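You operate a simulated robot arm through the tools that you are given. There is no shell and no other tool. Be economical: measure what you need, move in short steps, check, and stop when the job is done.

You are at the controls of a simulated two-armed robot. One attempt, no reset.

JOB
Hang the black wire ring on the centred hook and shut both doors.
Fine: set the hook slide on its mark; leave the other ring in the ring rack.

Only the result counts: the job must be done as asked and must still hold three seconds after the hand-in. Knocking over, shifting, dropping, spilling or breaking anything else fails it.

ROBOT AND FRAMES
Two 7-joint arms with two-finger grippers on one trunk, hanging from a carriage that runs on a gantry, over the field with the corners [-249.9, 60.4], [-249.9, -57.6], [0.1, -57.7], [0.1, 60.3] (x, y) and turns from -6.196 to 5.812 rad about z. Base frame: it is fixed where the carriage stands at the start and does not move with it; the origin is on the floor, on the carriage's upright axis, x ahead of it, y to its left, z up. Lengths are in cm, angles in rad, forces in N, time in s.
The left shoulder is at the start at [0, 23.6, 166.5], the right one opposite. With the tool pointing down near the work surface each hand reaches from about 10 to 62 cm from the robot's upright axis, wherever it stands, measured 20 degrees to its own side. Places, roughly: beige door [60, -30, 120]; grey door [60, -60, 120]; hook [80, -40, 130]; hook slide [70, -40, 140]. Payload 3.43 kg a hand.
The tool frame of a hand sits at the grasp point between the pads (the TCP): z along the fingers, y along the line on which they close. The tips reach 3 cm beyond it. The gripper opens to 10.4 cm. The gripper's body begins 5.7 cm behind the TCP.
Orientation is told as [roll, pitch, yaw] about the base's x, y, z axes, in that order, counted from this pose: with the fingers straight down and closing along the base's y, the tool's x points along the base's -x, its y along +y and its z along -z.

CONTROLS
- The arms move only by the tool jog_arm. It takes "left_motion", "right_motion" or both (then of equal length, played together; a hand with none holds still); each is one flat list of numbers, 7 for each row, row after row: the opening, from 0 (shut) to 1 (fully open), then the shift along the base's x, y, z in cm, then the turn, a rotation vector about the base's x, y, z in rad. In form: [grip, x, y, z, wx, wy, wz, grip, x, y, z, wx, wy, wz, ...]. A call has 1 to 10 rows; each row is the pose to reach, as a shift and turn from the pose commanded when the call began. A row lasts 0.2 s, in which the tool goes at most 5 cm and 0.15 rad; a call with a longer step from one row to the next is refused whole, and so is a gripper value outside its range. A pose out of reach is approached as far as the arm can. The call stops where the force on the tool passes 40 N (or 10 N more than at its start, if that is more) or the arm is blocked; 0.2 s more then pass. Each finger travels about 4.5 cm/s and halts on what it meets, pressing with about 28 N; the grip force reading is that of the motor and also rises with nothing between the fingers. The clock runs only during rows and for 0.2 s after the last one: add rows that repeat a pose to give the fingers time. The reply holds the time, the measured pose of the TCP, the force on the tool along the base axes, the opening and the grip force, in the units named above and with some noise, with the torque about the TCP (base axes, N m) and any sound that the robot's microphone picked up.
- Cameras (640 x 400 px; columns grow to the right, rows downward): "scene" is now at [24.27, -4.86, 178.49]; the picture's right is [-0.78, -0.62, 0.00], its down [-0.55, 0.69, -0.47] and it looks along [0.29, -0.37, -0.88] (base axes); focal length 268 px, centre (320, 200). "left" rides on the left gripper at [6.7, -1.8, -9] in its tool frame; the picture's right is [0.25, 0.97, 0.00], its down [-0.73, 0.19, -0.66] and it looks along [-0.64, 0.17, 0.75] (tool axes); focal length 218 px, centre (320, 200). "right" rides on the right gripper at [6.7, 1.8, -9] in its tool frame; the picture's right is [-0.25, 0.97, 0.00], its down [-0.73, -0.19, -0.66] and it looks along [-0.64, -0.17, 0.75] (tool axes); focal length 218 px, centre (320, 200). There is no depth. A picture from a camera that has moved, and an enlarged one, comes with that camera's place and axes in the base frame and with its lens.
- snapshot(camera): a new picture of that camera. The clock stands still meanwhile.
- lift_body(by): slides the trunk up (or, below 0, down) by that many cm; the arms and the scene camera ride with it, the base frame stays. It gives what a move gives, with no picture.
- roll_base(legs): drives the robot by 1 to 6 legs, each [ahead, left, turn to the left] in cm, cm and rad, along the robot's own axes; the way and the turn of a leg run together, so that a leg with both is an arc; at most 150 cm and 3.142 rad a leg. The arms and the cameras ride along, it lands a little off, and it stops where it bumps. It keeps to its track: a leg is cut to what the track allows. It gives what a move gives.
- aim_head(pan, tilt): turns the head with the scene camera to pan (to the left, within 1.501 rad either way) and tilt (down, from -0.506 to 1.204), counted from straight ahead of the robot. It gives what a move gives.
- enlarge(camera, box): a new picture of the part [left, top, right, bottom] of that camera's present view, enlarged. The clock stands still meanwhile.
- close_job(): hands the job in; it is judged then, once.

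Go step by step. Nothing tells you exact positions but the pictures and the camera data: compare them with the known pose of the tool, close in by small moves and look again before you grip or let go. The budget is 120 turns and 100 pictures, counting those below and the enlarged ones. Unless the task says otherwise, let go and move clear before handing in, and close with one line.

The tools are called after "Request:" as a command line: name --argument value ..., lists and objects as JSON in quotes. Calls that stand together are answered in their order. jog_arm: Moves the arms, as the interface text tells. Its arguments: {"type":"object","properties":{"left_motion":{"type":"array","items":{"type":"number"}},"right_motion":{"type":"array","items":{"type":"number"}}},"required":[]} The other tools are called the same way: lift_body (by) slides the trunk up or down; roll_base (legs) drives the base; aim_head (pan, tilt) turns the head that bears the scene camera; snapshot (camera) takes a picture; enlarge (camera, box) takes an enlarged picture of a part of a camera's view; close_job () hands the job in.

At the start:

```text
t: 0.0
left_tcp_pos: [39.98, -5.18, 99.93]
left_ee_rot: [0.001, 0.001, 0.0]
left_force: [0.3, -0.4, 0.7]
left_ft_torque: [-0.01, 0.02, -0.01]
left_width: 10.41
left_grip_force: 0.0
right_tcp_pos: [31.31, -41.69, 100.05]
right_ee_rot: [0.001, -0.001, 0.001]
right_force: [-0.6, -0.2, 0.3]
right_ft_torque: [-0.02, -0.02, 0.04]
right_width: 10.38
right_grip_force: 0.0
trunk travel left (down, up): [-57.5, 6.5]
robot x, y, heading: [-0.05, 0.1, 0.001]
head pan, tilt: [-0.901, 1.079]
```

scene: 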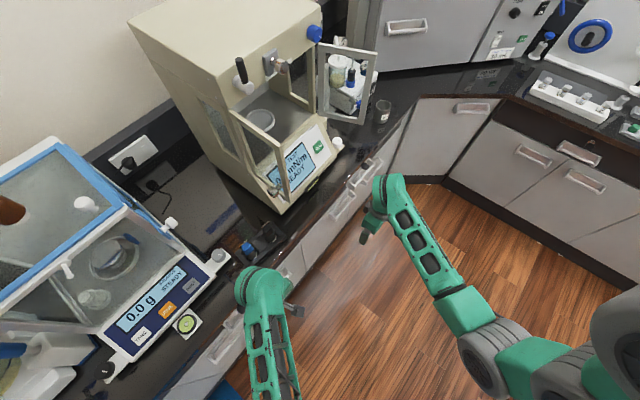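
right: 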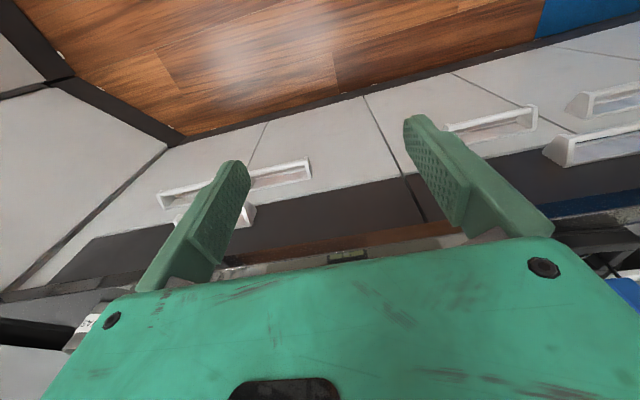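
left: 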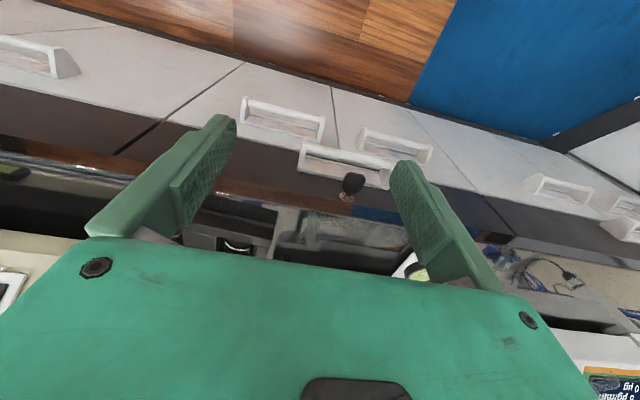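

I see a beige tensiometer with two doors on the front, and a balance to its left. I'll look closer at the tensiometer and search for the ring rack.

Request:
enlarge --camera "scene" --box '[200, 10, 400, 210]'

Request:
aim_head --pan -0.6 --tilt 0.7

Request:
snapshot --camera "scene"

```text
2.00 times, centred on (300, 110) of scene
camera zoom: at [24.27, -4.86, 178.49], right [-0.78, -0.62, 0.0], down [-0.55, 0.69, -0.47], along [0.29, -0.37, -0.88], focal length 536 px, centre (360, 380)
```

zoom: 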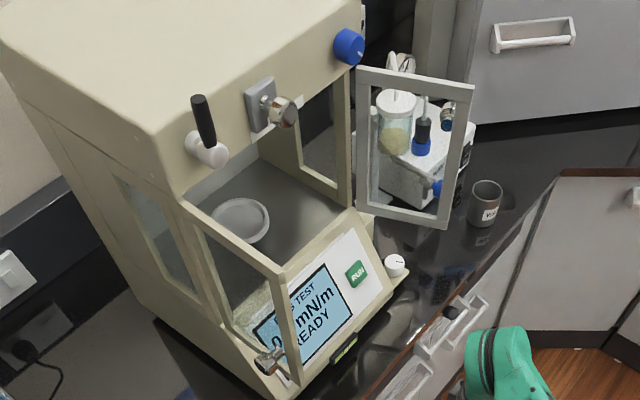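

```text
t: 0.8
left_tcp_pos: [39.96, -5.33, 99.98]
left_ee_rot: [0.0, 0.001, -0.002]
left_force: [0.4, 0.6, 0.5]
left_ft_torque: [0.0, 0.0, 0.02]
left_width: 10.38
left_grip_force: 0.0
right_tcp_pos: [31.25, -41.56, 99.99]
right_ee_rot: [-0.001, 0.001, -0.001]
right_force: [0.1, -0.6, -1.0]
right_ft_torque: [0.02, 0.0, 0.01]
right_width: 10.43
right_grip_force: 0.0
trunk travel left (down, up): [-57.5, 6.5]
robot x, y, heading: [0.16, -0.04, -0.001]
head pan, tilt: [-0.6, 0.7]
```

```text
95 pictures are left
camera scene: at [27.25, -4.6, 181.34], right [-0.57, -0.82, 0.0], down [-0.53, 0.36, -0.76], along [0.63, -0.43, -0.64], focal length 268 px, centre (320, 200)
```

scene: 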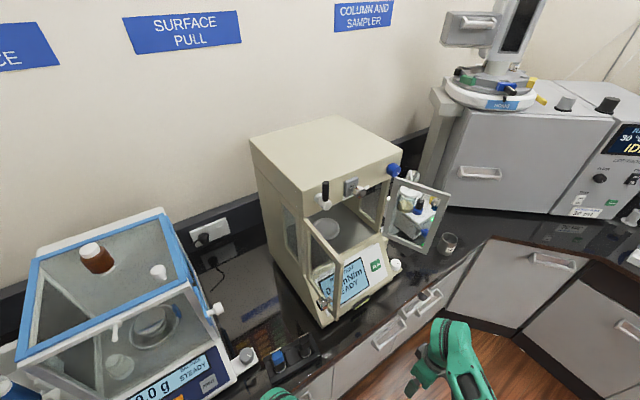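

The tensiometer stands with the beige door (left) and grey door (right) both open. I'll zoom on the surroundings for the ring rack and the hook slide.

Request:
enlarge --camera "scene" --box '[300, 160, 400, 222]'

Request:
enlarge --camera "scene" --box '[220, 300, 380, 400]'

Request:
enlarge --camera "scene" --box '[370, 160, 470, 260]'

Request:
aim_head --pan 0.3 --tilt 0.9

Request:
snapshot --camera "scene"

Request:
aim_head --pan -1.45 --tilt 0.8

Request:
snapshot --camera "scene"

```text
6.40 times, centred on (350, 191) of scene
camera zoom: at [27.25, -4.6, 181.34], right [-0.57, -0.82, 0.0], down [-0.53, 0.36, -0.76], along [0.63, -0.43, -0.64], focal length 1714 px, centre (128, 258)
```

zoom: 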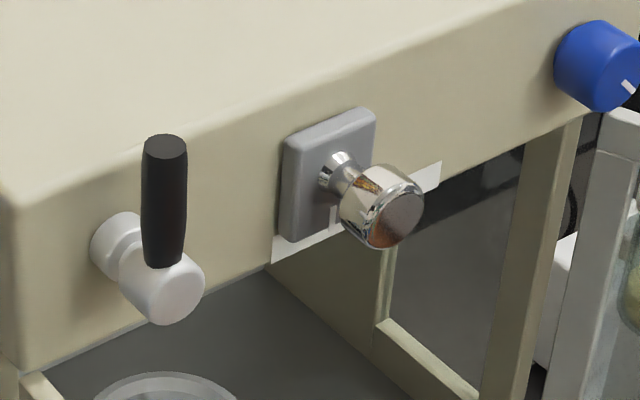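

```text
4.00 times, centred on (300, 350) of scene
camera zoom: at [27.25, -4.6, 181.34], right [-0.57, -0.82, 0.0], down [-0.53, 0.36, -0.76], along [0.63, -0.43, -0.64], focal length 1071 px, centre (400, -400)
```

zoom: 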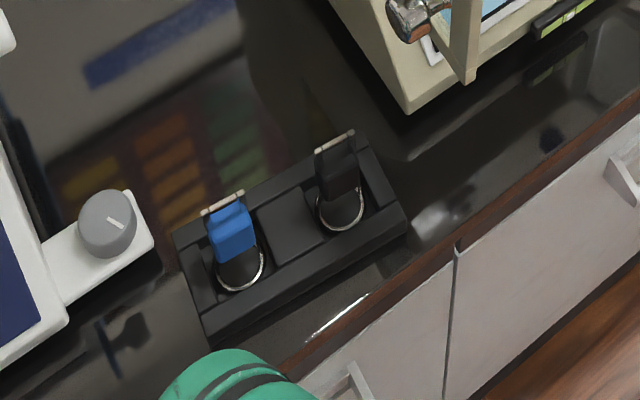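

```text
4.00 times, centred on (420, 210) of scene
camera zoom: at [27.25, -4.6, 181.34], right [-0.57, -0.82, 0.0], down [-0.53, 0.36, -0.76], along [0.63, -0.43, -0.64], focal length 1071 px, centre (-80, 160)
```

zoom: 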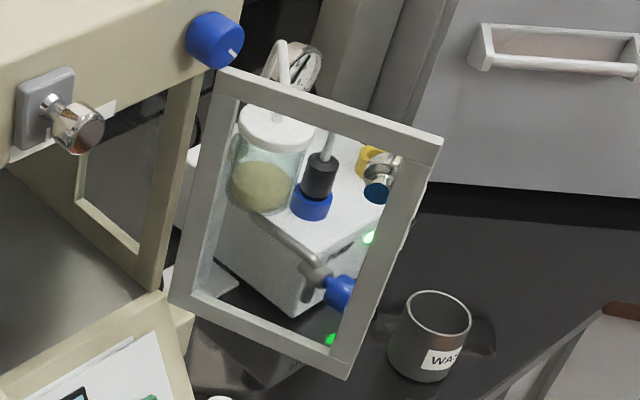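

```text
t: 2.0
left_tcp_pos: [39.87, -5.24, 100.12]
left_ee_rot: [-0.001, 0.0, 0.0]
left_force: [1.1, -0.3, 0.2]
left_ft_torque: [-0.02, 0.02, 0.01]
left_width: 10.39
left_grip_force: 0.1
right_tcp_pos: [31.3, -41.63, 99.94]
right_ee_rot: [0.001, -0.001, 0.0]
right_force: [0.1, -0.5, 0.3]
right_ft_torque: [-0.01, -0.01, -0.01]
right_width: 10.43
right_grip_force: 0.1
trunk travel left (down, up): [-57.5, 6.5]
robot x, y, heading: [-0.18, 0.03, -0.005]
head pan, tilt: [0.3, 0.901]
```

```text
91 pictures are left
camera scene: at [27.46, 2.43, 179.73], right [0.29, -0.96, 0.0], down [-0.75, -0.23, -0.62], along [0.59, 0.18, -0.78], focal length 268 px, centre (320, 200)
```

scene: 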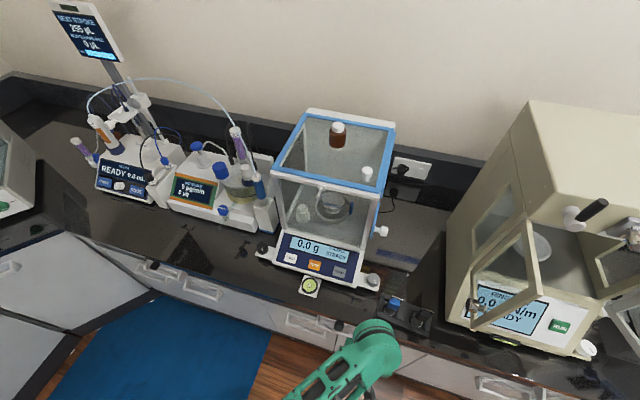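

```text
t: 3.8
left_tcp_pos: [39.98, -5.22, 99.99]
left_ee_rot: [0.0, 0.0, 0.001]
left_force: [0.4, -0.5, 0.0]
left_ft_torque: [0.02, 0.03, -0.02]
left_width: 10.4
left_grip_force: 0.0
right_tcp_pos: [31.34, -41.48, 100.04]
right_ee_rot: [-0.001, 0.0, -0.001]
right_force: [0.8, 0.7, 0.0]
right_ft_torque: [0.0, 0.01, 0.0]
right_width: 10.4
right_grip_force: 0.1
trunk travel left (down, up): [-57.5, 6.5]
robot x, y, heading: [0.21, 0.01, 0.004]
head pan, tilt: [-1.45, 0.799]
```

```text
90 pictures are left
camera scene: at [21.22, -7.81, 180.52], right [-0.99, -0.12, 0.0], down [-0.09, 0.71, -0.7], along [0.08, -0.69, -0.72], focal length 268 px, centre (320, 200)
```

scene: 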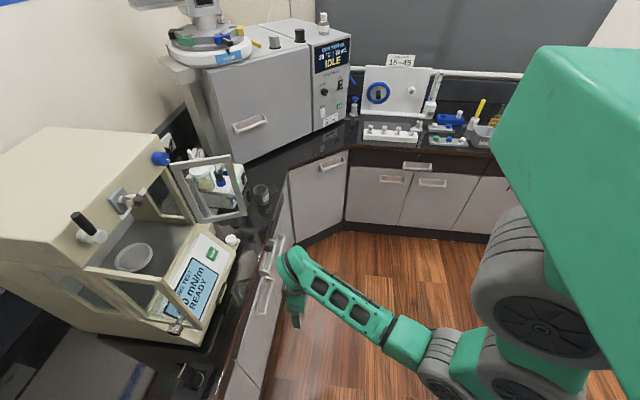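

The black-tagged ring sits in the black rack near [58,-21,~92]. I'll take high zooms from two head poses to triangulate.

Request:
aim_head --pan -0.5 --tilt 0.95

Request:
snapshot --camera "scene"

```text
t: 5.0
left_tcp_pos: [39.83, -5.19, 100.07]
left_ee_rot: [-0.001, 0.0, 0.0]
left_force: [0.4, 1.8, 0.4]
left_ft_torque: [-0.03, -0.03, 0.0]
left_width: 10.4
left_grip_force: 0.1
right_tcp_pos: [31.21, -41.51, 99.92]
right_ee_rot: [0.0, -0.001, -0.001]
right_force: [0.7, -0.3, 0.1]
right_ft_torque: [0.01, -0.01, 0.0]
right_width: 10.41
right_grip_force: 0.1
trunk travel left (down, up): [-57.5, 6.5]
robot x, y, heading: [-0.16, 0.11, -0.004]
head pan, tilt: [-0.499, 0.949]
```

```text
89 pictures are left
camera scene: at [26.63, -3.29, 179.37], right [-0.48, -0.88, 0.0], down [-0.71, 0.39, -0.58], along [0.51, -0.28, -0.81], focal length 268 px, centre (320, 200)
```

scene: 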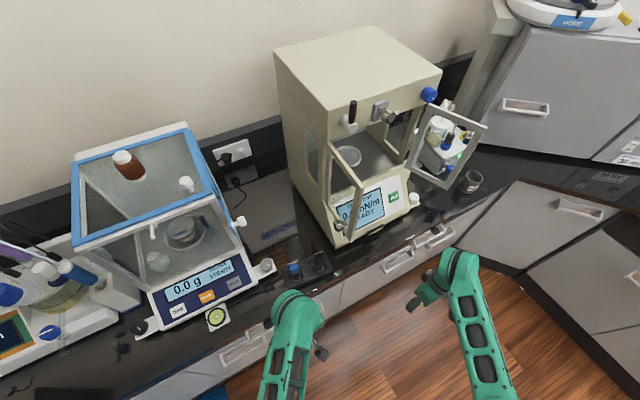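

Request:
enlarge --camera "scene" --box '[280, 240, 344, 280]'

Request:
enlarge --camera "scene" --box '[290, 70, 450, 170]'

Request:
enlarge --camera "scene" --box '[290, 150, 450, 250]'

```text
10.00 times, centred on (312, 260) of scene
camera zoom: at [26.63, -3.29, 179.37], right [-0.48, -0.88, 0.0], down [-0.71, 0.39, -0.58], along [0.51, -0.28, -0.81], focal length 2678 px, centre (400, -400)
```

zoom: 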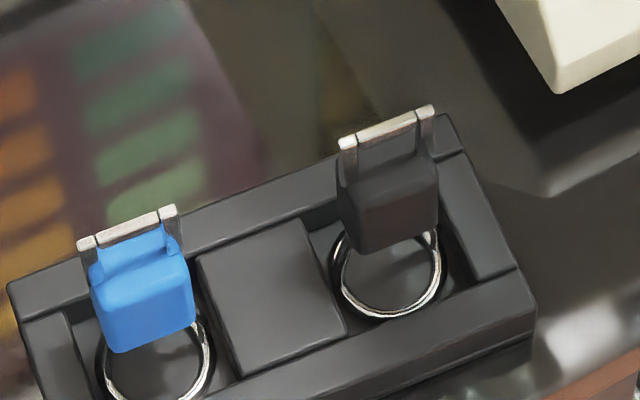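

```text
4.00 times, centred on (370, 120) of scene
camera zoom: at [26.63, -3.29, 179.37], right [-0.48, -0.88, 0.0], down [-0.71, 0.39, -0.58], along [0.51, -0.28, -0.81], focal length 1071 px, centre (120, 520)
```

zoom: 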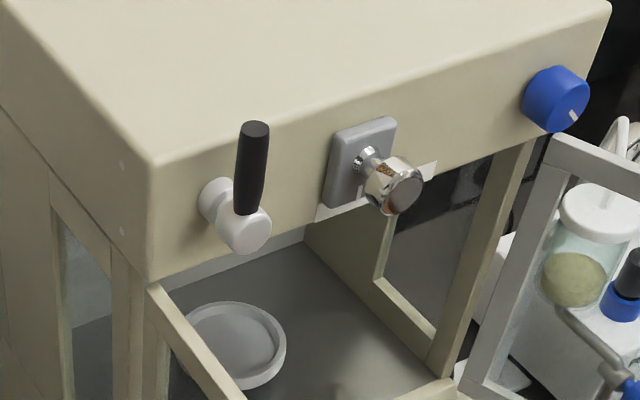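

```text
4.00 times, centred on (370, 200) of scene
camera zoom: at [26.63, -3.29, 179.37], right [-0.48, -0.88, 0.0], down [-0.71, 0.39, -0.58], along [0.51, -0.28, -0.81], focal length 1071 px, centre (120, 200)
```

zoom: 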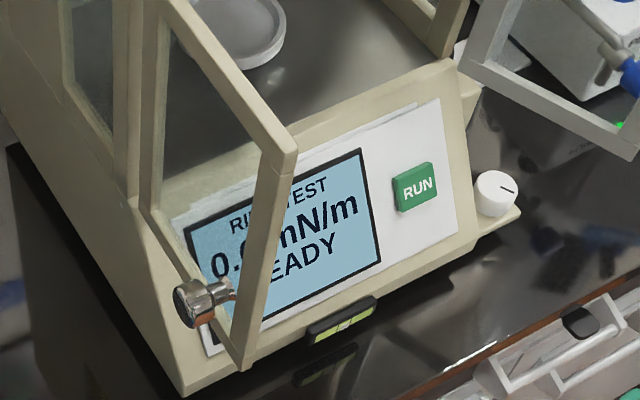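

The black ring has a tag block with a U-shaped bail (bar along y) on top and the wire ring below; the slide knob is on the front of the top housing. I'll back off and lower the head to view the tensiometer squarely.

Request:
roll_base --legs '[[-30, 0, 0], [0, -38, 0]]'

Request:
lift_body --by -38

Request:
aim_head --pan 0 --tilt 0.1

Request:
snapshot --camera "scene"

```text
t: 9.1
left_tcp_pos: [9.79, -42.59, 99.94]
left_ee_rot: [0.001, 0.0, 0.002]
left_force: [-0.3, -0.4, 0.6]
left_ft_torque: [-0.02, -0.01, 0.01]
left_width: 10.38
left_grip_force: 0.1
right_tcp_pos: [1.15, -79.06, 99.98]
right_ee_rot: [0.0, -0.001, 0.004]
right_force: [0.2, 0.0, 0.1]
right_ft_torque: [0.02, -0.04, -0.03]
right_width: 10.4
right_grip_force: 0.1
trunk travel left (down, up): [-57.5, 6.5]
robot x, y, heading: [-30.16, -37.37, 0.004]
head pan, tilt: [-0.499, 0.949]
```

```text
t: 12.8
left_tcp_pos: [9.73, -42.74, 61.91]
left_ee_rot: [0.0, -0.001, 0.003]
left_force: [0.0, -0.3, 0.3]
left_ft_torque: [-0.01, 0.0, 0.01]
left_width: 10.39
left_grip_force: 0.2
right_tcp_pos: [1.09, -79.17, 62.09]
right_ee_rot: [-0.001, 0.0, 0.003]
right_force: [0.3, -0.6, -0.3]
right_ft_torque: [0.03, -0.01, 0.03]
right_width: 10.39
right_grip_force: 0.0
trunk travel left (down, up): [-19.5, 44.5]
robot x, y, heading: [-30.61, -37.73, 0.003]
head pan, tilt: [-0.499, 0.949]
```

```text
t: 13.9
left_tcp_pos: [9.73, -42.56, 62.01]
left_ee_rot: [-0.001, -0.001, 0.003]
left_force: [0.0, 0.9, 0.2]
left_ft_torque: [0.03, 0.03, 0.0]
left_width: 10.39
left_grip_force: 0.0
right_tcp_pos: [1.16, -79.02, 61.97]
right_ee_rot: [0.0, 0.0, 0.005]
right_force: [0.2, 0.3, -0.3]
right_ft_torque: [0.01, -0.01, -0.01]
right_width: 10.4
right_grip_force: 0.1
trunk travel left (down, up): [-19.5, 44.5]
robot x, y, heading: [-30.59, -37.65, 0.005]
head pan, tilt: [0.0, 0.099]
```

```text
85 pictures are left
camera scene: at [-0.8, -37.26, 148.82], right [0.0, -1.0, 0.0], down [-0.1, 0.0, -0.99], along [0.99, 0.0, -0.1], focal length 268 px, centre (320, 200)
```

scene: 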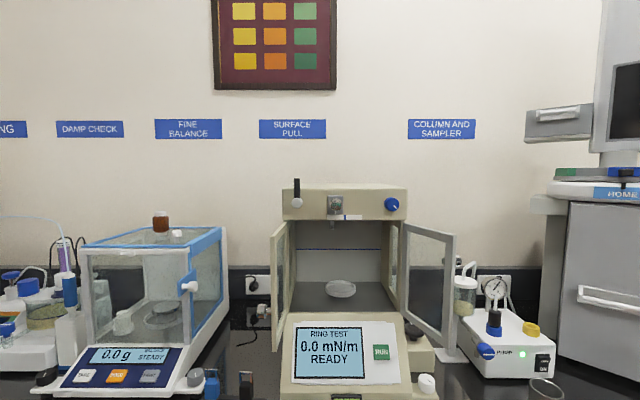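

Request:
enlarge --camera "scene" --box '[270, 175, 414, 265]'

Request:
enlarge --camera "scene" --box '[308, 190, 372, 230]'

Request:
enlarge --camera "scene" --box '[190, 310, 318, 390]'

Request:
enlarge --camera "scene" --box '[256, 220, 480, 360]'

```text
4.44 times, centred on (342, 220) of scene
camera zoom: at [-0.8, -37.26, 148.82], right [0.0, -1.0, 0.0], down [-0.1, 0.0, -0.99], along [0.99, 0.0, -0.1], focal length 1190 px, centre (222, 111)
```

zoom: 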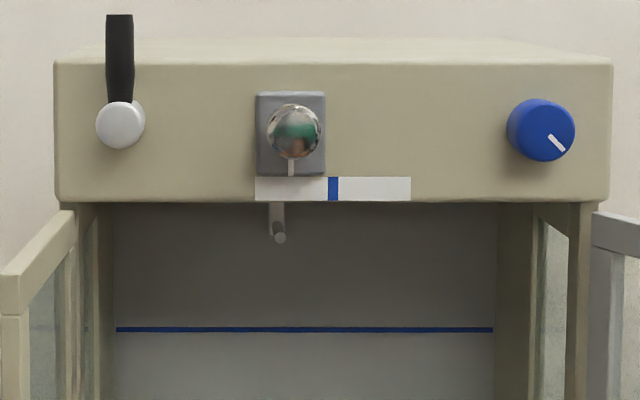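

```text
10.00 times, centred on (340, 210) of scene
camera zoom: at [-0.8, -37.26, 148.82], right [0.0, -1.0, 0.0], down [-0.1, 0.0, -0.99], along [0.99, 0.0, -0.1], focal length 2678 px, centre (120, 100)
```

zoom: 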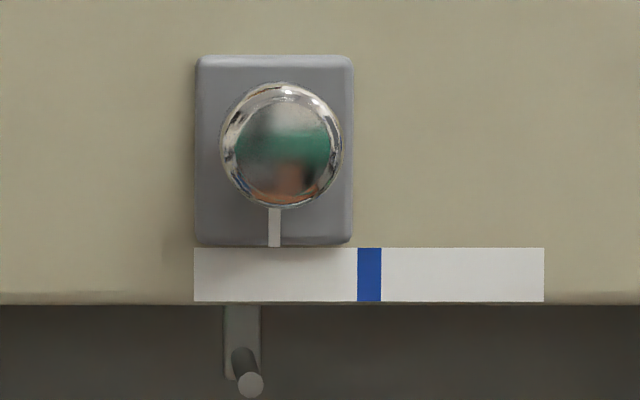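

```text
5.00 times, centred on (254, 350) of scene
camera zoom: at [-0.8, -37.26, 148.82], right [0.0, -1.0, 0.0], down [-0.1, 0.0, -0.99], along [0.99, 0.0, -0.1], focal length 1339 px, centre (650, -550)
```

zoom: 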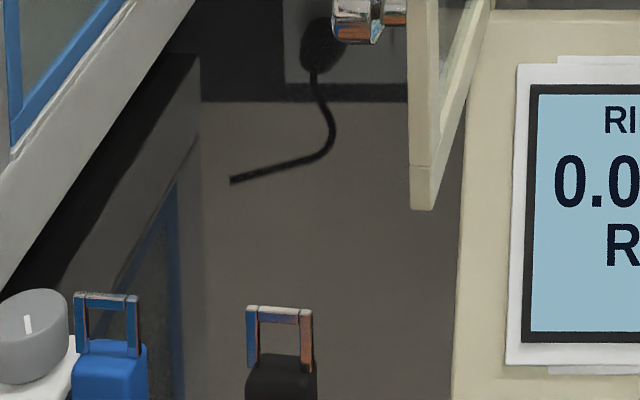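

```text
2.86 times, centred on (368, 290) of scene
camera zoom: at [-0.8, -37.26, 148.82], right [0.0, -1.0, 0.0], down [-0.1, 0.0, -0.99], along [0.99, 0.0, -0.1], focal length 765 px, centre (183, -57)
```

zoom: 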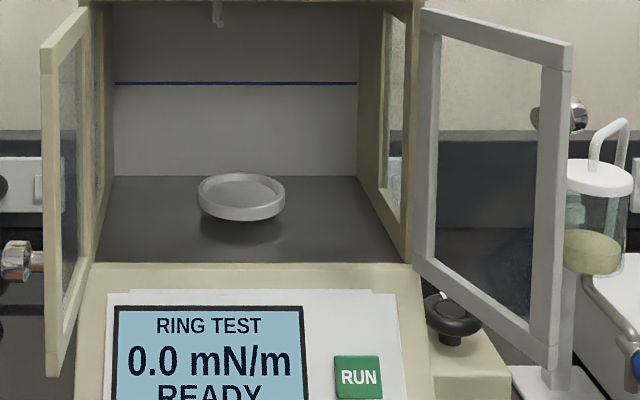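

The slide's pointer must move about 2.3 cm toward −y to the blue mark; the peg hook points at me. I'll take the right hand to a forward-pointing pose and tuck the left hand.

Request:
lift_body --by 12

Request:
jog_arm --right_motion '[1, 1, 1.5, 4.5, 0, -0.15, 0, 1, 2, 3, 9, 0, -0.3, 0, 1, 3, 4.5, 13.5, 0, -0.45, 0, 1, 4, 6, 18, 0, -0.6, 0, 1, 5, 7.5, 22.5, 0, -0.75, 0, 1, 6, 9, 27, 0, -0.9, 0, 1, 7, 10.5, 31.5, 0, -1.05, 0, 1, 8, 12, 36, 0, -1.2, 0, 1, 9, 13.5, 40.5, 0, -1.35, 0, 1, 10, 15, 45, 0, -1.5, 0]' --left_motion '[0, -2, 1, 0, 0, 0, 0, 0, -4, 2, 0, 0, 0, 0, 0, -6, 3, 0, 0, 0, 0, 0, -8, 4, 0, 0, 0, 0, 0, -10, 5, 0, 0, 0, 0, 0, -12, 6, 0, 0, 0, 0, 0, -14, 7, 0, 0, 0, 0, 0, -15, 8, 0, 0, 0, 0, 0, -15, 8, 0, 0, 0, 0, 0, -15, 8, 0, 0, 0, 0]'

```text
t: 15.4
left_tcp_pos: [9.65, -42.64, 74.05]
left_ee_rot: [0.001, 0.0, 0.003]
left_force: [0.1, 1.0, 0.3]
left_ft_torque: [0.01, 0.0, -0.02]
left_width: 10.39
left_grip_force: 0.0
right_tcp_pos: [1.11, -79.05, 74.1]
right_ee_rot: [0.001, -0.001, 0.003]
right_force: [0.5, -0.2, 0.7]
right_ft_torque: [0.01, 0.03, 0.03]
right_width: 10.4
right_grip_force: 0.1
trunk travel left (down, up): [-31.5, 32.5]
robot x, y, heading: [-30.31, -37.55, 0.002]
head pan, tilt: [0.0, 0.099]
```

```text
t: 17.6
left_tcp_pos: [-5.0, -34.79, 74.09]
left_ee_rot: [0.0, -0.001, 0.002]
left_force: [0.8, -0.7, -0.8]
left_ft_torque: [-0.03, -0.01, 0.01]
left_width: 0.0
left_grip_force: 27.7
right_tcp_pos: [11.23, -60.73, 119.1]
right_ee_rot: [-0.047, -1.499, 0.037]
right_force: [0.5, -0.1, 0.3]
right_ft_torque: [0.0, -0.04, 0.0]
right_width: 10.41
right_grip_force: 0.0
right hand out of reach, approached as far as the arm can: row 4, 5, 6, 7, 8, 9, 10
trunk travel left (down, up): [-31.5, 32.5]
robot x, y, heading: [-30.16, -37.72, 0.002]
head pan, tilt: [0.0, 0.099]
```

The right hand now points nearly forward. I'll raise it to knob height and extend it while still well away from the instrument.

Request:
jog_arm --right_motion '[1, 3, 0, 4, 0, -0.03, 0, 1, 6, 0, 8, 0, -0.07, 0, 1, 9, 0, 12, 0, -0.07, 0, 1, 12, 0, 16, 0, -0.07, 0, 1, 15, 0, 20, 0, -0.07, 0, 1, 16, 0, 22, 0, -0.07, 0, 1, 16, 0, 22, 0, -0.07, 0]'

Request:
snapshot --camera "scene"

Request:
snapshot --camera "right"

```text
t: 19.2
left_tcp_pos: [-5.23, -34.7, 74.14]
left_ee_rot: [0.001, 0.0, 0.001]
left_force: [-0.2, -0.2, 0.7]
left_ft_torque: [-0.01, 0.02, 0.03]
left_width: 0.0
left_grip_force: 28.1
right_tcp_pos: [27.58, -60.45, 141.25]
right_ee_rot: [-1.434, -1.569, 1.434]
right_force: [-1.4, -0.2, 0.4]
right_ft_torque: [0.01, -0.03, 0.01]
right_width: 10.37
right_grip_force: 0.1
trunk travel left (down, up): [-31.5, 32.5]
robot x, y, heading: [-29.72, -37.47, 0.006]
head pan, tilt: [0.0, 0.099]
```

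```text
80 pictures are left
camera scene: at [-0.8, -37.26, 160.83], right [0.0, -1.0, 0.0], down [-0.1, 0.0, -1.0], along [1.0, 0.0, -0.1], focal length 268 px, centre (320, 200)
```

scene: 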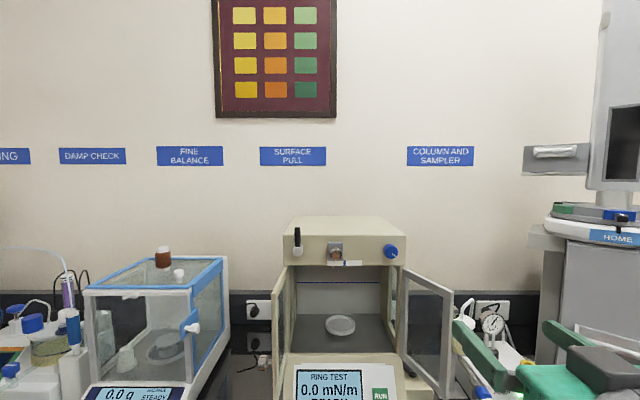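

```text
79 pictures are left
camera right: at [18.58, -58.71, 134.57], right [0.0, 0.97, 0.25], down [-0.66, -0.19, 0.73], along [0.75, -0.16, 0.64], focal length 218 px, centre (320, 200)
```

right: 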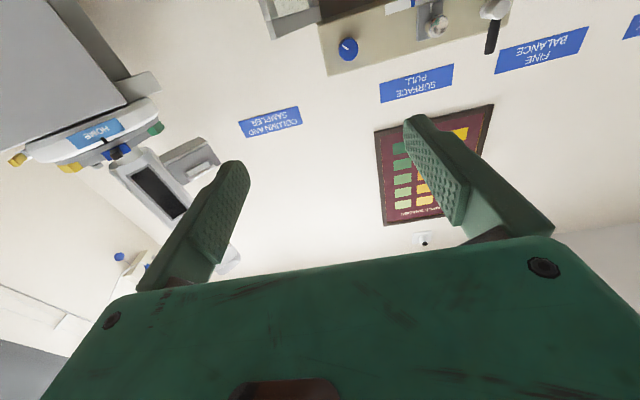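

The hand is in position; knob lies at about [62.7,-41.0,141.3]. I'll drive the base so the gripper faces the knob.

Request:
roll_base --legs '[[0, 19.3, 0], [23, 0, 0]]'

Request:
aim_head --pan -0.6 --tilt 0.5

Request:
jog_arm --right_motion '[0.55, 0, 0, 0, 0, 0, 0, 0.55, 0, 0, 0, 0, 0, 0, 0.55, 0, 0, 0, 0, 0, 0]'

Request:
snapshot --camera "scene"

Request:
snapshot --camera "right"

```text
t: 22.2
left_tcp_pos: [18.33, -15.2, 74.1]
left_ee_rot: [0.0, -0.002, 0.003]
left_force: [0.4, -0.3, 0.6]
left_ft_torque: [0.01, 0.03, 0.01]
left_width: 0.0
left_grip_force: 27.4
right_tcp_pos: [51.29, -40.88, 141.3]
right_ee_rot: [-1.649, -1.568, 1.651]
right_force: [1.1, 0.4, 0.4]
right_ft_torque: [0.01, 0.03, -0.02]
right_width: 10.39
right_grip_force: 0.1
trunk travel left (down, up): [-31.5, 32.5]
robot x, y, heading: [-6.54, -17.89, -0.002]
head pan, tilt: [0.0, 0.099]
```

```text
t: 23.2
left_tcp_pos: [18.28, -15.14, 74.05]
left_ee_rot: [0.0, 0.0, 0.004]
left_force: [0.1, 0.3, 0.5]
left_ft_torque: [0.0, -0.04, -0.01]
left_width: 0.0
left_grip_force: 27.6
right_tcp_pos: [51.19, -41.0, 141.31]
right_ee_rot: [-1.434, -1.568, 1.436]
right_force: [-0.4, -0.2, -0.1]
right_ft_torque: [0.0, -0.01, 0.0]
right_width: 10.39
right_grip_force: 0.0
trunk travel left (down, up): [-31.5, 32.5]
robot x, y, heading: [-7.04, -17.67, 0.001]
head pan, tilt: [-0.6, 0.499]
```

```text
t: 24.0
left_tcp_pos: [18.49, -15.1, 74.01]
left_ee_rot: [0.0, 0.001, 0.004]
left_force: [-0.5, -0.3, -0.8]
left_ft_torque: [-0.02, 0.04, 0.02]
left_width: 0.0
left_grip_force: 28.2
right_tcp_pos: [51.28, -40.89, 141.2]
right_ee_rot: [-1.463, -1.567, 1.466]
right_force: [0.1, -0.2, -0.3]
right_ft_torque: [-0.01, 0.01, -0.06]
right_width: 5.72
right_grip_force: 0.1
trunk travel left (down, up): [-31.5, 32.5]
robot x, y, heading: [-6.92, -17.98, 0.004]
head pan, tilt: [-0.6, 0.499]
```

```text
78 pictures are left
camera scene: at [21.07, -22.83, 157.12], right [-0.56, -0.83, 0.0], down [-0.4, 0.27, -0.88], along [0.73, -0.49, -0.48], focal length 268 px, centre (320, 200)
```

scene: 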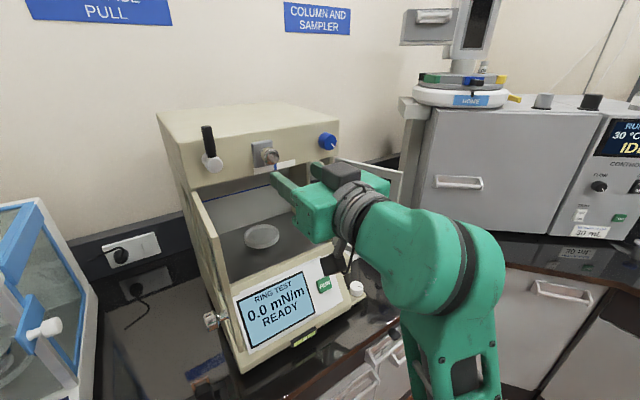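

```text
77 pictures are left
camera right: at [42.14, -39.12, 134.53], right [0.0, 0.97, 0.25], down [-0.66, -0.19, 0.73], along [0.75, -0.16, 0.64], focal length 218 px, centre (320, 200)
```

right: 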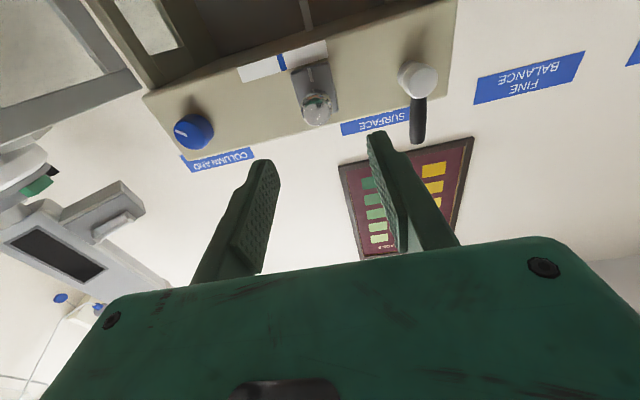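

The wrist camera confirms the knob at [62.7,-40.9,141.1], right in line. I advance so the pads straddle the knob.

Request:
jog_arm --right_motion '[0.55, 4, 0, 0, 0, 0, 0, 0.55, 8, 0, 0, 0, 0, 0, 0.55, 10, 0, 0, 0, 0, 0, 0.55, 10, 0, 0, 0, 0, 0]'

Request:
snapshot --camera "right"

Request:
enlarge --camera "scene" --box '[190, 100, 350, 200]'

```text
t: 25.0
left_tcp_pos: [18.26, -15.13, 74.16]
left_ee_rot: [0.0, -0.001, 0.004]
left_force: [-0.2, 0.1, 0.5]
left_ft_torque: [-0.03, 0.0, -0.02]
left_width: 0.0
left_grip_force: 28.2
right_tcp_pos: [61.25, -40.8, 141.33]
right_ee_rot: [-1.472, -1.567, 1.476]
right_force: [0.0, -0.1, 0.8]
right_ft_torque: [0.04, -0.03, 0.0]
right_width: 5.72
right_grip_force: 0.1
trunk travel left (down, up): [-31.5, 32.5]
robot x, y, heading: [-6.71, -18.18, -0.001]
head pan, tilt: [-0.6, 0.499]
```

```text
76 pictures are left
camera right: at [52.24, -39.07, 134.45], right [0.0, 0.97, 0.25], down [-0.66, -0.19, 0.73], along [0.75, -0.16, 0.64], focal length 218 px, centre (320, 200)
```

right: 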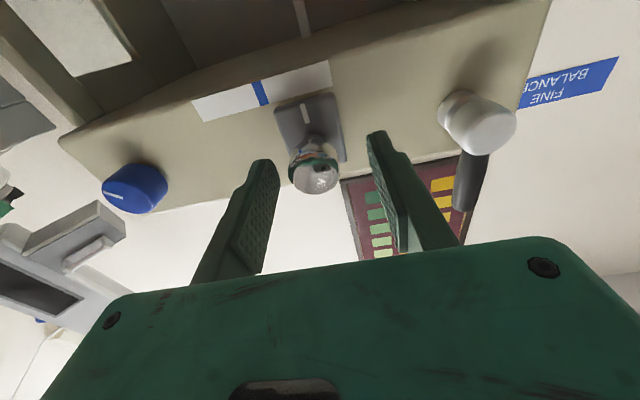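

```text
4.00 times, centred on (270, 150) of scene
camera zoom: at [21.06, -22.83, 157.12], right [-0.56, -0.83, 0.0], down [-0.4, 0.27, -0.88], along [0.73, -0.49, -0.48], focal length 1071 px, centre (520, 400)
```

zoom: 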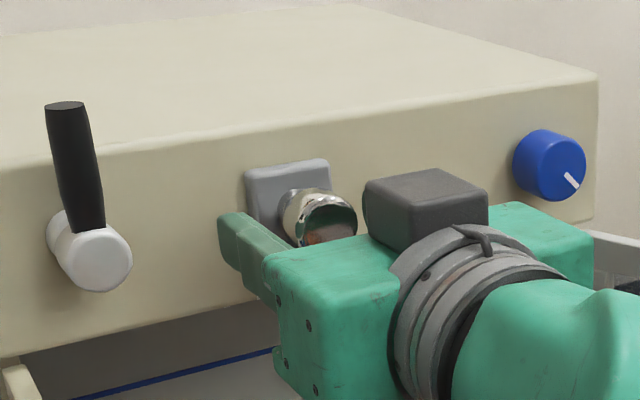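

The knob is between the fingers; face is at x≈67.5, so a bit more advance is safe. Then grip the knob.

Request:
jog_arm --right_motion '[0.55, 1.2, -0.1, 0, 0, 0, 0, 0.35, 1.2, -0.1, 0, 0, 0, 0, 0.2, 1.2, -0.1, 0, 0, 0, 0, 0.2, 1.2, -0.1, 0, 0, 0, 0, 0.2, 1.2, -0.1, 0, 0, 0, 0]'

Request:
snapshot --camera "right"

```text
t: 26.2
left_tcp_pos: [18.37, -15.11, 74.04]
left_ee_rot: [0.0, 0.0, 0.005]
left_force: [-0.4, 0.6, 0.1]
left_ft_torque: [0.02, 0.0, -0.04]
left_width: 0.0
left_grip_force: 27.9
right_tcp_pos: [62.38, -40.95, 141.19]
right_ee_rot: [-1.207, -1.566, 1.21]
right_force: [1.5, 0.3, -1.0]
right_ft_torque: [-0.01, 0.01, -0.13]
right_width: 2.91
right_grip_force: 44.5
trunk travel left (down, up): [-31.5, 32.5]
robot x, y, heading: [-6.61, -17.97, 0.007]
head pan, tilt: [-0.6, 0.499]
```

```text
74 pictures are left
camera right: at [53.42, -39.16, 134.49], right [0.0, 0.97, 0.25], down [-0.66, -0.19, 0.73], along [0.75, -0.16, 0.64], focal length 218 px, centre (320, 200)
```

right: 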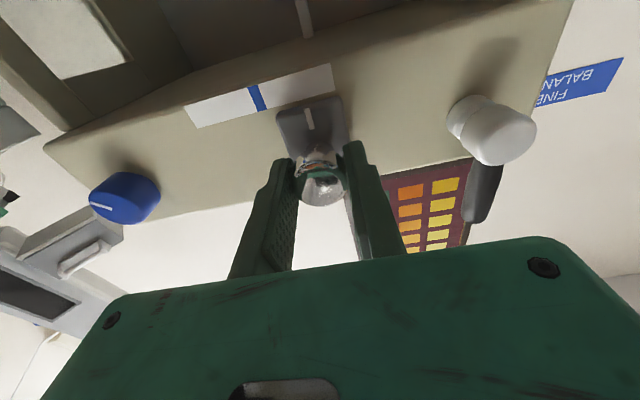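

Gripped (2.9 cm). I slide it 2.2 cm toward −y and look at pointer vs mark.

Request:
jog_arm --right_motion '[0.2, 0, -0.6, 0, 0, 0, 0, 0.2, 0, -1.2, 0, 0, 0, 0, 0.2, 0, -1.8, 0, 0, 0, 0, 0.2, 0, -2.2, 0, 0, 0, 0, 0.2, 0, -2.2, 0, 0, 0, 0]'

Request:
enlarge --camera "right" --box '[200, 50, 400, 175]'

```text
t: 27.4
left_tcp_pos: [18.39, -15.15, 74.16]
left_ee_rot: [0.002, -0.002, 0.002]
left_force: [-0.3, 0.4, -0.5]
left_ft_torque: [0.03, 0.01, -0.01]
left_width: 0.02
left_grip_force: 27.7
right_tcp_pos: [62.34, -43.2, 141.27]
right_ee_rot: [-1.1, -1.567, 1.1]
right_force: [9.7, 1.4, -4.0]
right_ft_torque: [0.08, -0.12, 0.11]
right_width: 2.91
right_grip_force: 45.4
trunk travel left (down, up): [-31.5, 32.5]
robot x, y, heading: [-6.64, -17.58, 0.004]
head pan, tilt: [-0.6, 0.499]
```

```text
3.20 times, centred on (300, 112) of right
camera zoom: at [53.42, -41.5, 134.5], right [0.0, 0.97, 0.25], down [-0.66, -0.19, 0.73], along [0.76, -0.16, 0.63], focal length 698 px, centre (384, 480)
```

zoom: 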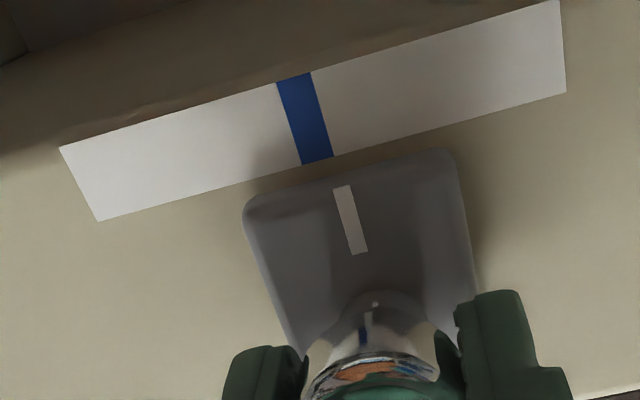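

Pointer is still a few mm short (towards +y). Move another 0.25 cm.

Request:
jog_arm --right_motion '[0.2, 0, -0.25, 0, 0, 0, 0, 0.2, 0, -0.25, 0, 0, 0, 0]'

Request:
enlarge --camera "right" --box '[200, 50, 400, 175]'

```text
t: 28.0
left_tcp_pos: [18.41, -15.0, 73.99]
left_ee_rot: [-0.001, -0.001, 0.004]
left_force: [0.5, 0.2, -0.2]
left_ft_torque: [-0.01, -0.01, -0.01]
left_width: 0.02
left_grip_force: 27.9
right_tcp_pos: [62.46, -43.49, 141.23]
right_ee_rot: [-1.153, -1.57, 1.155]
right_force: [9.6, 1.0, -3.6]
right_ft_torque: [-0.02, 0.19, 0.1]
right_width: 2.92
right_grip_force: 45.3
trunk travel left (down, up): [-31.5, 32.5]
robot x, y, heading: [-6.85, -18.15, 0.001]
head pan, tilt: [-0.6, 0.499]
```

```text
3.20 times, centred on (300, 112) of right
camera zoom: at [53.42, -41.71, 134.49], right [0.0, 0.97, 0.25], down [-0.66, -0.19, 0.73], along [0.75, -0.16, 0.64], focal length 698 px, centre (384, 480)
```

zoom: 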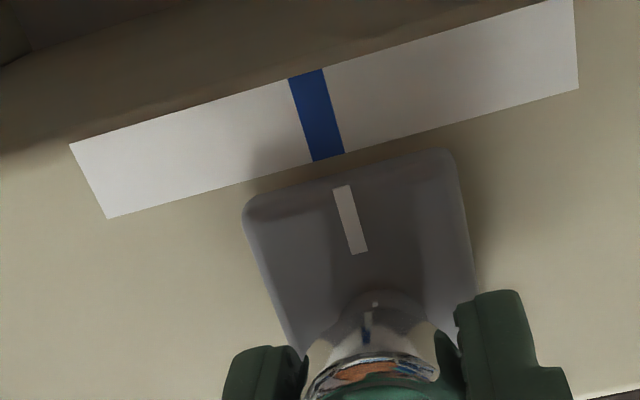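

Nearly there; a further 0.15 cm, then release and back off to check squarely.

Request:
jog_arm --right_motion '[0.2, 0, -0.15, 0, 0, 0, 0, 0.2, 0, -0.15, 0, 0, 0, 0]'

Request:
enlarge --camera "right" --box '[240, 70, 340, 132]'

Request:
jog_arm --right_motion '[0.3, 0, 0, 0, 0, 0, 0, 0.5, 0, 0, 0, 0, 0, 0, 0.55, 0, 0, 0, 0, 0, 0, 0.55, 0, 0, 0, 0, 0, 0, 0.55, -4, 0, 0, 0, 0, 0, 0.55, -8, 0, 0, 0, 0, 0, 0.55, -12, 0, 0, 0, 0, 0]'

```text
t: 28.6
left_tcp_pos: [18.42, -15.16, 74.08]
left_ee_rot: [0.001, -0.003, 0.002]
left_force: [0.7, -0.5, 1.4]
left_ft_torque: [0.02, 0.0, -0.03]
left_width: 0.02
left_grip_force: 28.1
right_tcp_pos: [62.41, -43.6, 141.26]
right_ee_rot: [-1.019, -1.568, 1.023]
right_force: [9.0, 1.1, -6.5]
right_ft_torque: [0.02, -0.32, 0.07]
right_width: 2.9
right_grip_force: 45.1
trunk travel left (down, up): [-31.5, 32.5]
robot x, y, heading: [-6.69, -17.97, 0.002]
head pan, tilt: [-0.6, 0.499]
```

```text
6.40 times, centred on (290, 101) of right
camera zoom: at [53.41, -41.82, 134.5], right [0.0, 0.97, 0.25], down [-0.66, -0.19, 0.73], along [0.76, -0.16, 0.63], focal length 1397 px, centre (512, 834)
```

zoom: 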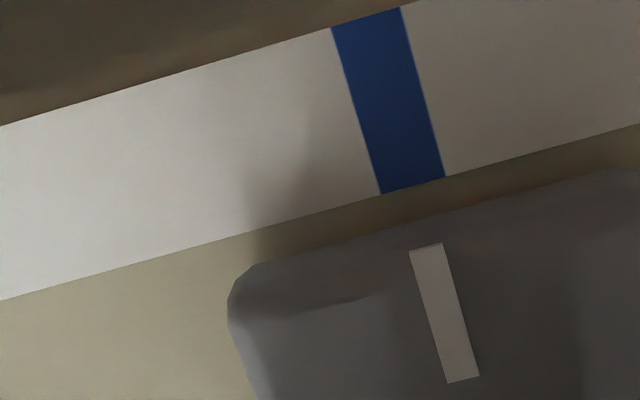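

```text
t: 30.2
left_tcp_pos: [18.17, -15.01, 74.01]
left_ee_rot: [0.001, 0.001, 0.004]
left_force: [-1.1, 0.4, 0.3]
left_ft_torque: [0.0, -0.01, -0.01]
left_width: 0.0
left_grip_force: 27.7
right_tcp_pos: [50.37, -43.7, 141.61]
right_ee_rot: [-1.377, -1.568, 1.379]
right_force: [0.4, 0.1, -0.7]
right_ft_torque: [0.03, -0.02, -0.03]
right_width: 5.74
right_grip_force: 0.0
trunk travel left (down, up): [-31.5, 32.5]
robot x, y, heading: [-6.56, -18.15, 0.002]
head pan, tilt: [-0.6, 0.499]
```

Released. Back off and lower to view pointer and mark head-on with the camera at the same y.

Request:
roll_base --legs '[[-23, 0, 0], [0, -26, 0]]'

Request:
lift_body --by -22

Request:
aim_head --pan 0 --tilt 0

Request:
snapshot --camera "scene"

```text
t: 33.4
left_tcp_pos: [-4.02, -41.92, 74.03]
left_ee_rot: [0.001, 0.002, 0.004]
left_force: [0.0, -1.3, 0.6]
left_ft_torque: [-0.01, -0.04, 0.01]
left_width: 0.0
left_grip_force: 28.2
right_tcp_pos: [28.13, -70.39, 141.54]
right_ee_rot: [-1.462, -1.567, 1.464]
right_force: [-0.1, 0.9, -0.2]
right_ft_torque: [-0.04, -0.02, 0.0]
right_width: 5.72
right_grip_force: 0.0
trunk travel left (down, up): [-31.5, 32.5]
robot x, y, heading: [-29.0, -44.41, 0.01]
head pan, tilt: [-0.6, 0.499]
```

```text
t: 35.7
left_tcp_pos: [-4.13, -41.86, 52.07]
left_ee_rot: [0.0, 0.0, 0.007]
left_force: [0.7, -0.6, -0.3]
left_ft_torque: [-0.02, 0.0, 0.0]
left_width: 0.03
left_grip_force: 28.1
right_tcp_pos: [28.17, -70.25, 119.53]
right_ee_rot: [-1.521, -1.566, 1.524]
right_force: [-0.1, -0.2, 0.1]
right_ft_torque: [-0.02, -0.01, 0.0]
right_width: 5.72
right_grip_force: 0.1
trunk travel left (down, up): [-9.5, 54.5]
robot x, y, heading: [-28.96, -44.54, 0.007]
head pan, tilt: [-0.6, 0.499]
```

```text
t: 36.7
left_tcp_pos: [-3.99, -41.78, 52.04]
left_ee_rot: [-0.001, 0.001, 0.006]
left_force: [-0.6, -0.3, -1.4]
left_ft_torque: [-0.02, -0.02, -0.01]
left_width: 0.0
left_grip_force: 28.5
right_tcp_pos: [28.17, -70.42, 119.54]
right_ee_rot: [-1.46, -1.567, 1.465]
right_force: [0.8, 0.0, -0.5]
right_ft_torque: [0.0, -0.01, 0.01]
right_width: 5.72
right_grip_force: 0.1
trunk travel left (down, up): [-9.5, 54.5]
robot x, y, heading: [-29.23, -45.08, 0.007]
head pan, tilt: [0.0, 0.0]
```

```text
70 pictures are left
camera scene: at [0.21, -44.41, 139.73], right [0.0, -1.0, 0.0], down [0.0, 0.0, -1.0], along [1.0, 0.0, 0.0], focal length 268 px, centre (320, 200)
```

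scene: 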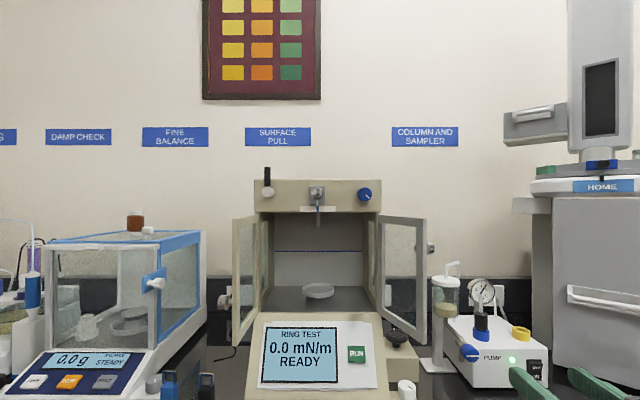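

Request:
enlarge --camera "scene" --box '[298, 180, 338, 230]'

Request:
enlarge --camera "scene" --box '[220, 200, 440, 338]'

```text
8.00 times, centred on (318, 205) of scene
camera zoom: at [0.21, -44.41, 139.73], right [0.0, -1.0, 0.0], down [0.0, 0.0, -1.0], along [1.0, 0.0, 0.0], focal length 2142 px, centre (336, 160)
```

zoom: 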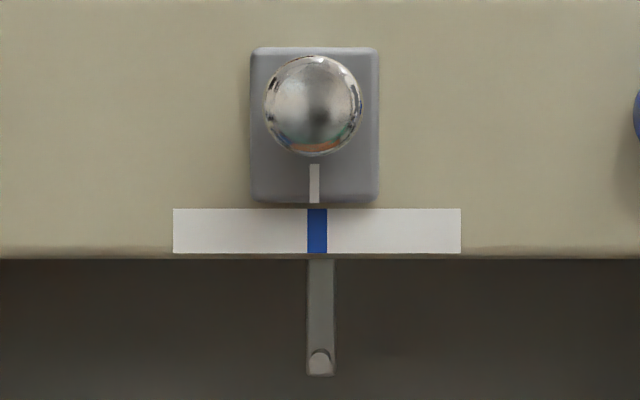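

```text
2.90 times, centred on (330, 269) of scene
camera zoom: at [0.21, -44.41, 139.73], right [0.0, -1.0, 0.0], down [0.0, 0.0, -1.0], along [1.0, 0.0, 0.0], focal length 776 px, centre (291, 0)
```

zoom: 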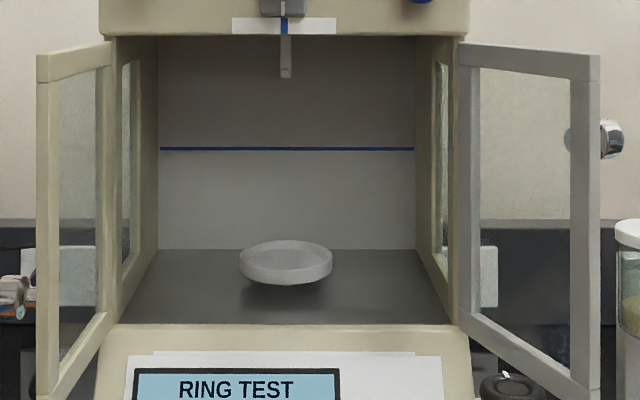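

The pointer sits inside the mark (≈0.9 mm off centre) and the hook peg is at about [78,-43.4,132.6]. Now I look at the rack from this side for triangulation.

Request:
aim_head --pan 0.4 --tilt 0.57

Request:
enlarge --camera "scene" --box '[280, 175, 360, 225]'

```text
t: 37.7
left_tcp_pos: [-3.95, -41.8, 52.07]
left_ee_rot: [0.0, 0.001, 0.004]
left_force: [-0.7, 0.2, -0.4]
left_ft_torque: [-0.01, 0.0, 0.01]
left_width: 0.01
left_grip_force: 28.2
right_tcp_pos: [28.09, -70.35, 119.52]
right_ee_rot: [-1.455, -1.569, 1.46]
right_force: [-0.2, 0.8, -0.8]
right_ft_torque: [0.0, 0.02, 0.0]
right_width: 5.7
right_grip_force: 0.0
trunk travel left (down, up): [-9.5, 54.5]
robot x, y, heading: [-28.99, -44.67, 0.001]
head pan, tilt: [0.4, 0.571]
```

```text
8.00 times, centred on (320, 200) of scene
camera zoom: at [-0.59, -40.94, 134.48], right [0.39, -0.92, 0.0], down [-0.5, -0.21, -0.84], along [0.77, 0.33, -0.54], focal length 2142 px, centre (320, 200)
```

zoom: 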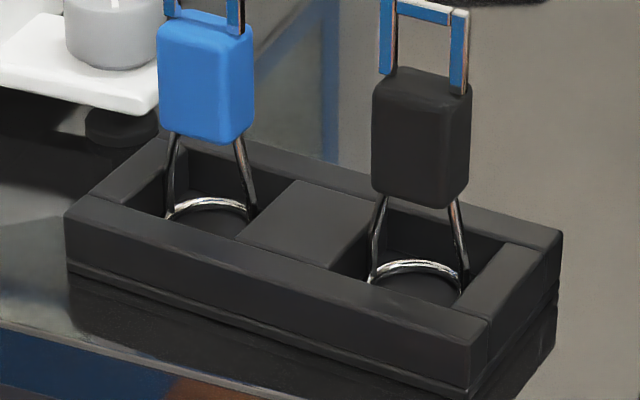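

The block of the black ring is at [57.5,-20,97.7] (z 95.3–100), yawed about −0.11 rad. I drive the base left, lower and yaw the hand, and approach.

Request:
roll_base --legs '[[0, 51.5, 0]]'

Request:
jog_arm --right_motion '[0.6, 0, 0, -4, 0, 0, -0.03, 0.6, 0, 0, -8, 0, 0, -0.06, 0.6, 0, 0, -12, 0, 0, -0.09, 0.6, 0, 0, -16, 0, 0, -0.11, 0.6, 0, 0, -20, 0, 0, -0.11, 0.6, 0, 0, -21.8, 0, 0, -0.11, 0.6, 0, 0, -21.8, 0, 0, -0.11]'

Request:
aim_head --pan -0.3 --tilt 0.6

Request:
snapshot --camera "scene"

```text
t: 40.8
left_tcp_pos: [-4.57, 12.33, 52.02]
left_ee_rot: [0.001, 0.0, 0.021]
left_force: [0.2, 0.3, -0.1]
left_ft_torque: [0.03, 0.02, -0.01]
left_width: 0.0
left_grip_force: 27.9
right_tcp_pos: [27.92, -15.7, 119.54]
right_ee_rot: [-1.476, -1.567, 1.494]
right_force: [-0.3, -0.6, -0.1]
right_ft_torque: [0.02, -0.02, 0.01]
right_width: 5.72
right_grip_force: 0.0
trunk travel left (down, up): [-9.5, 54.5]
robot x, y, heading: [-29.79, 8.95, 0.018]
head pan, tilt: [0.4, 0.571]
```

```text
t: 42.4
left_tcp_pos: [-4.69, 12.26, 52.12]
left_ee_rot: [-0.001, -0.001, 0.022]
left_force: [0.1, 0.2, -0.4]
left_ft_torque: [0.02, 0.02, 0.0]
left_width: 0.03
left_grip_force: 27.2
right_tcp_pos: [27.98, -16.36, 98.51]
right_ee_rot: [-1.535, -1.565, 1.445]
right_force: [-1.1, 0.3, -0.2]
right_ft_torque: [0.0, -0.01, 0.0]
right_width: 6.22
right_grip_force: 0.1
right hand out of reach, approached as far as the arm can: row 6, 7
trunk travel left (down, up): [-9.5, 54.5]
robot x, y, heading: [-29.81, 8.99, 0.021]
head pan, tilt: [0.4, 0.571]
```

```text
t: 43.5
left_tcp_pos: [-4.75, 12.36, 52.12]
left_ee_rot: [0.001, -0.001, 0.022]
left_force: [0.6, -0.1, -0.2]
left_ft_torque: [-0.02, 0.0, 0.01]
left_width: 0.01
left_grip_force: 28.1
right_tcp_pos: [27.97, -16.25, 98.44]
right_ee_rot: [-1.228, -1.565, 1.141]
right_force: [-0.2, 0.4, -0.6]
right_ft_torque: [-0.02, 0.01, -0.01]
right_width: 6.24
right_grip_force: 0.0
trunk travel left (down, up): [-9.5, 54.5]
robot x, y, heading: [-29.86, 8.84, 0.02]
head pan, tilt: [-0.3, 0.6]
```

```text
66 pictures are left
camera scene: at [-0.99, 7.16, 134.21], right [-0.28, -0.96, 0.0], down [-0.54, 0.16, -0.83], along [0.79, -0.23, -0.56], focal length 268 px, centre (320, 200)
```

scene: 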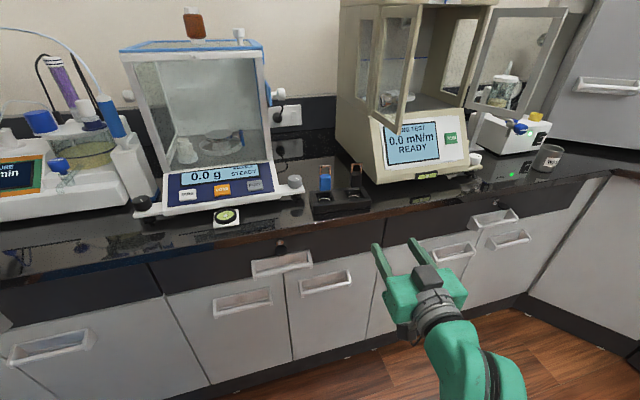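

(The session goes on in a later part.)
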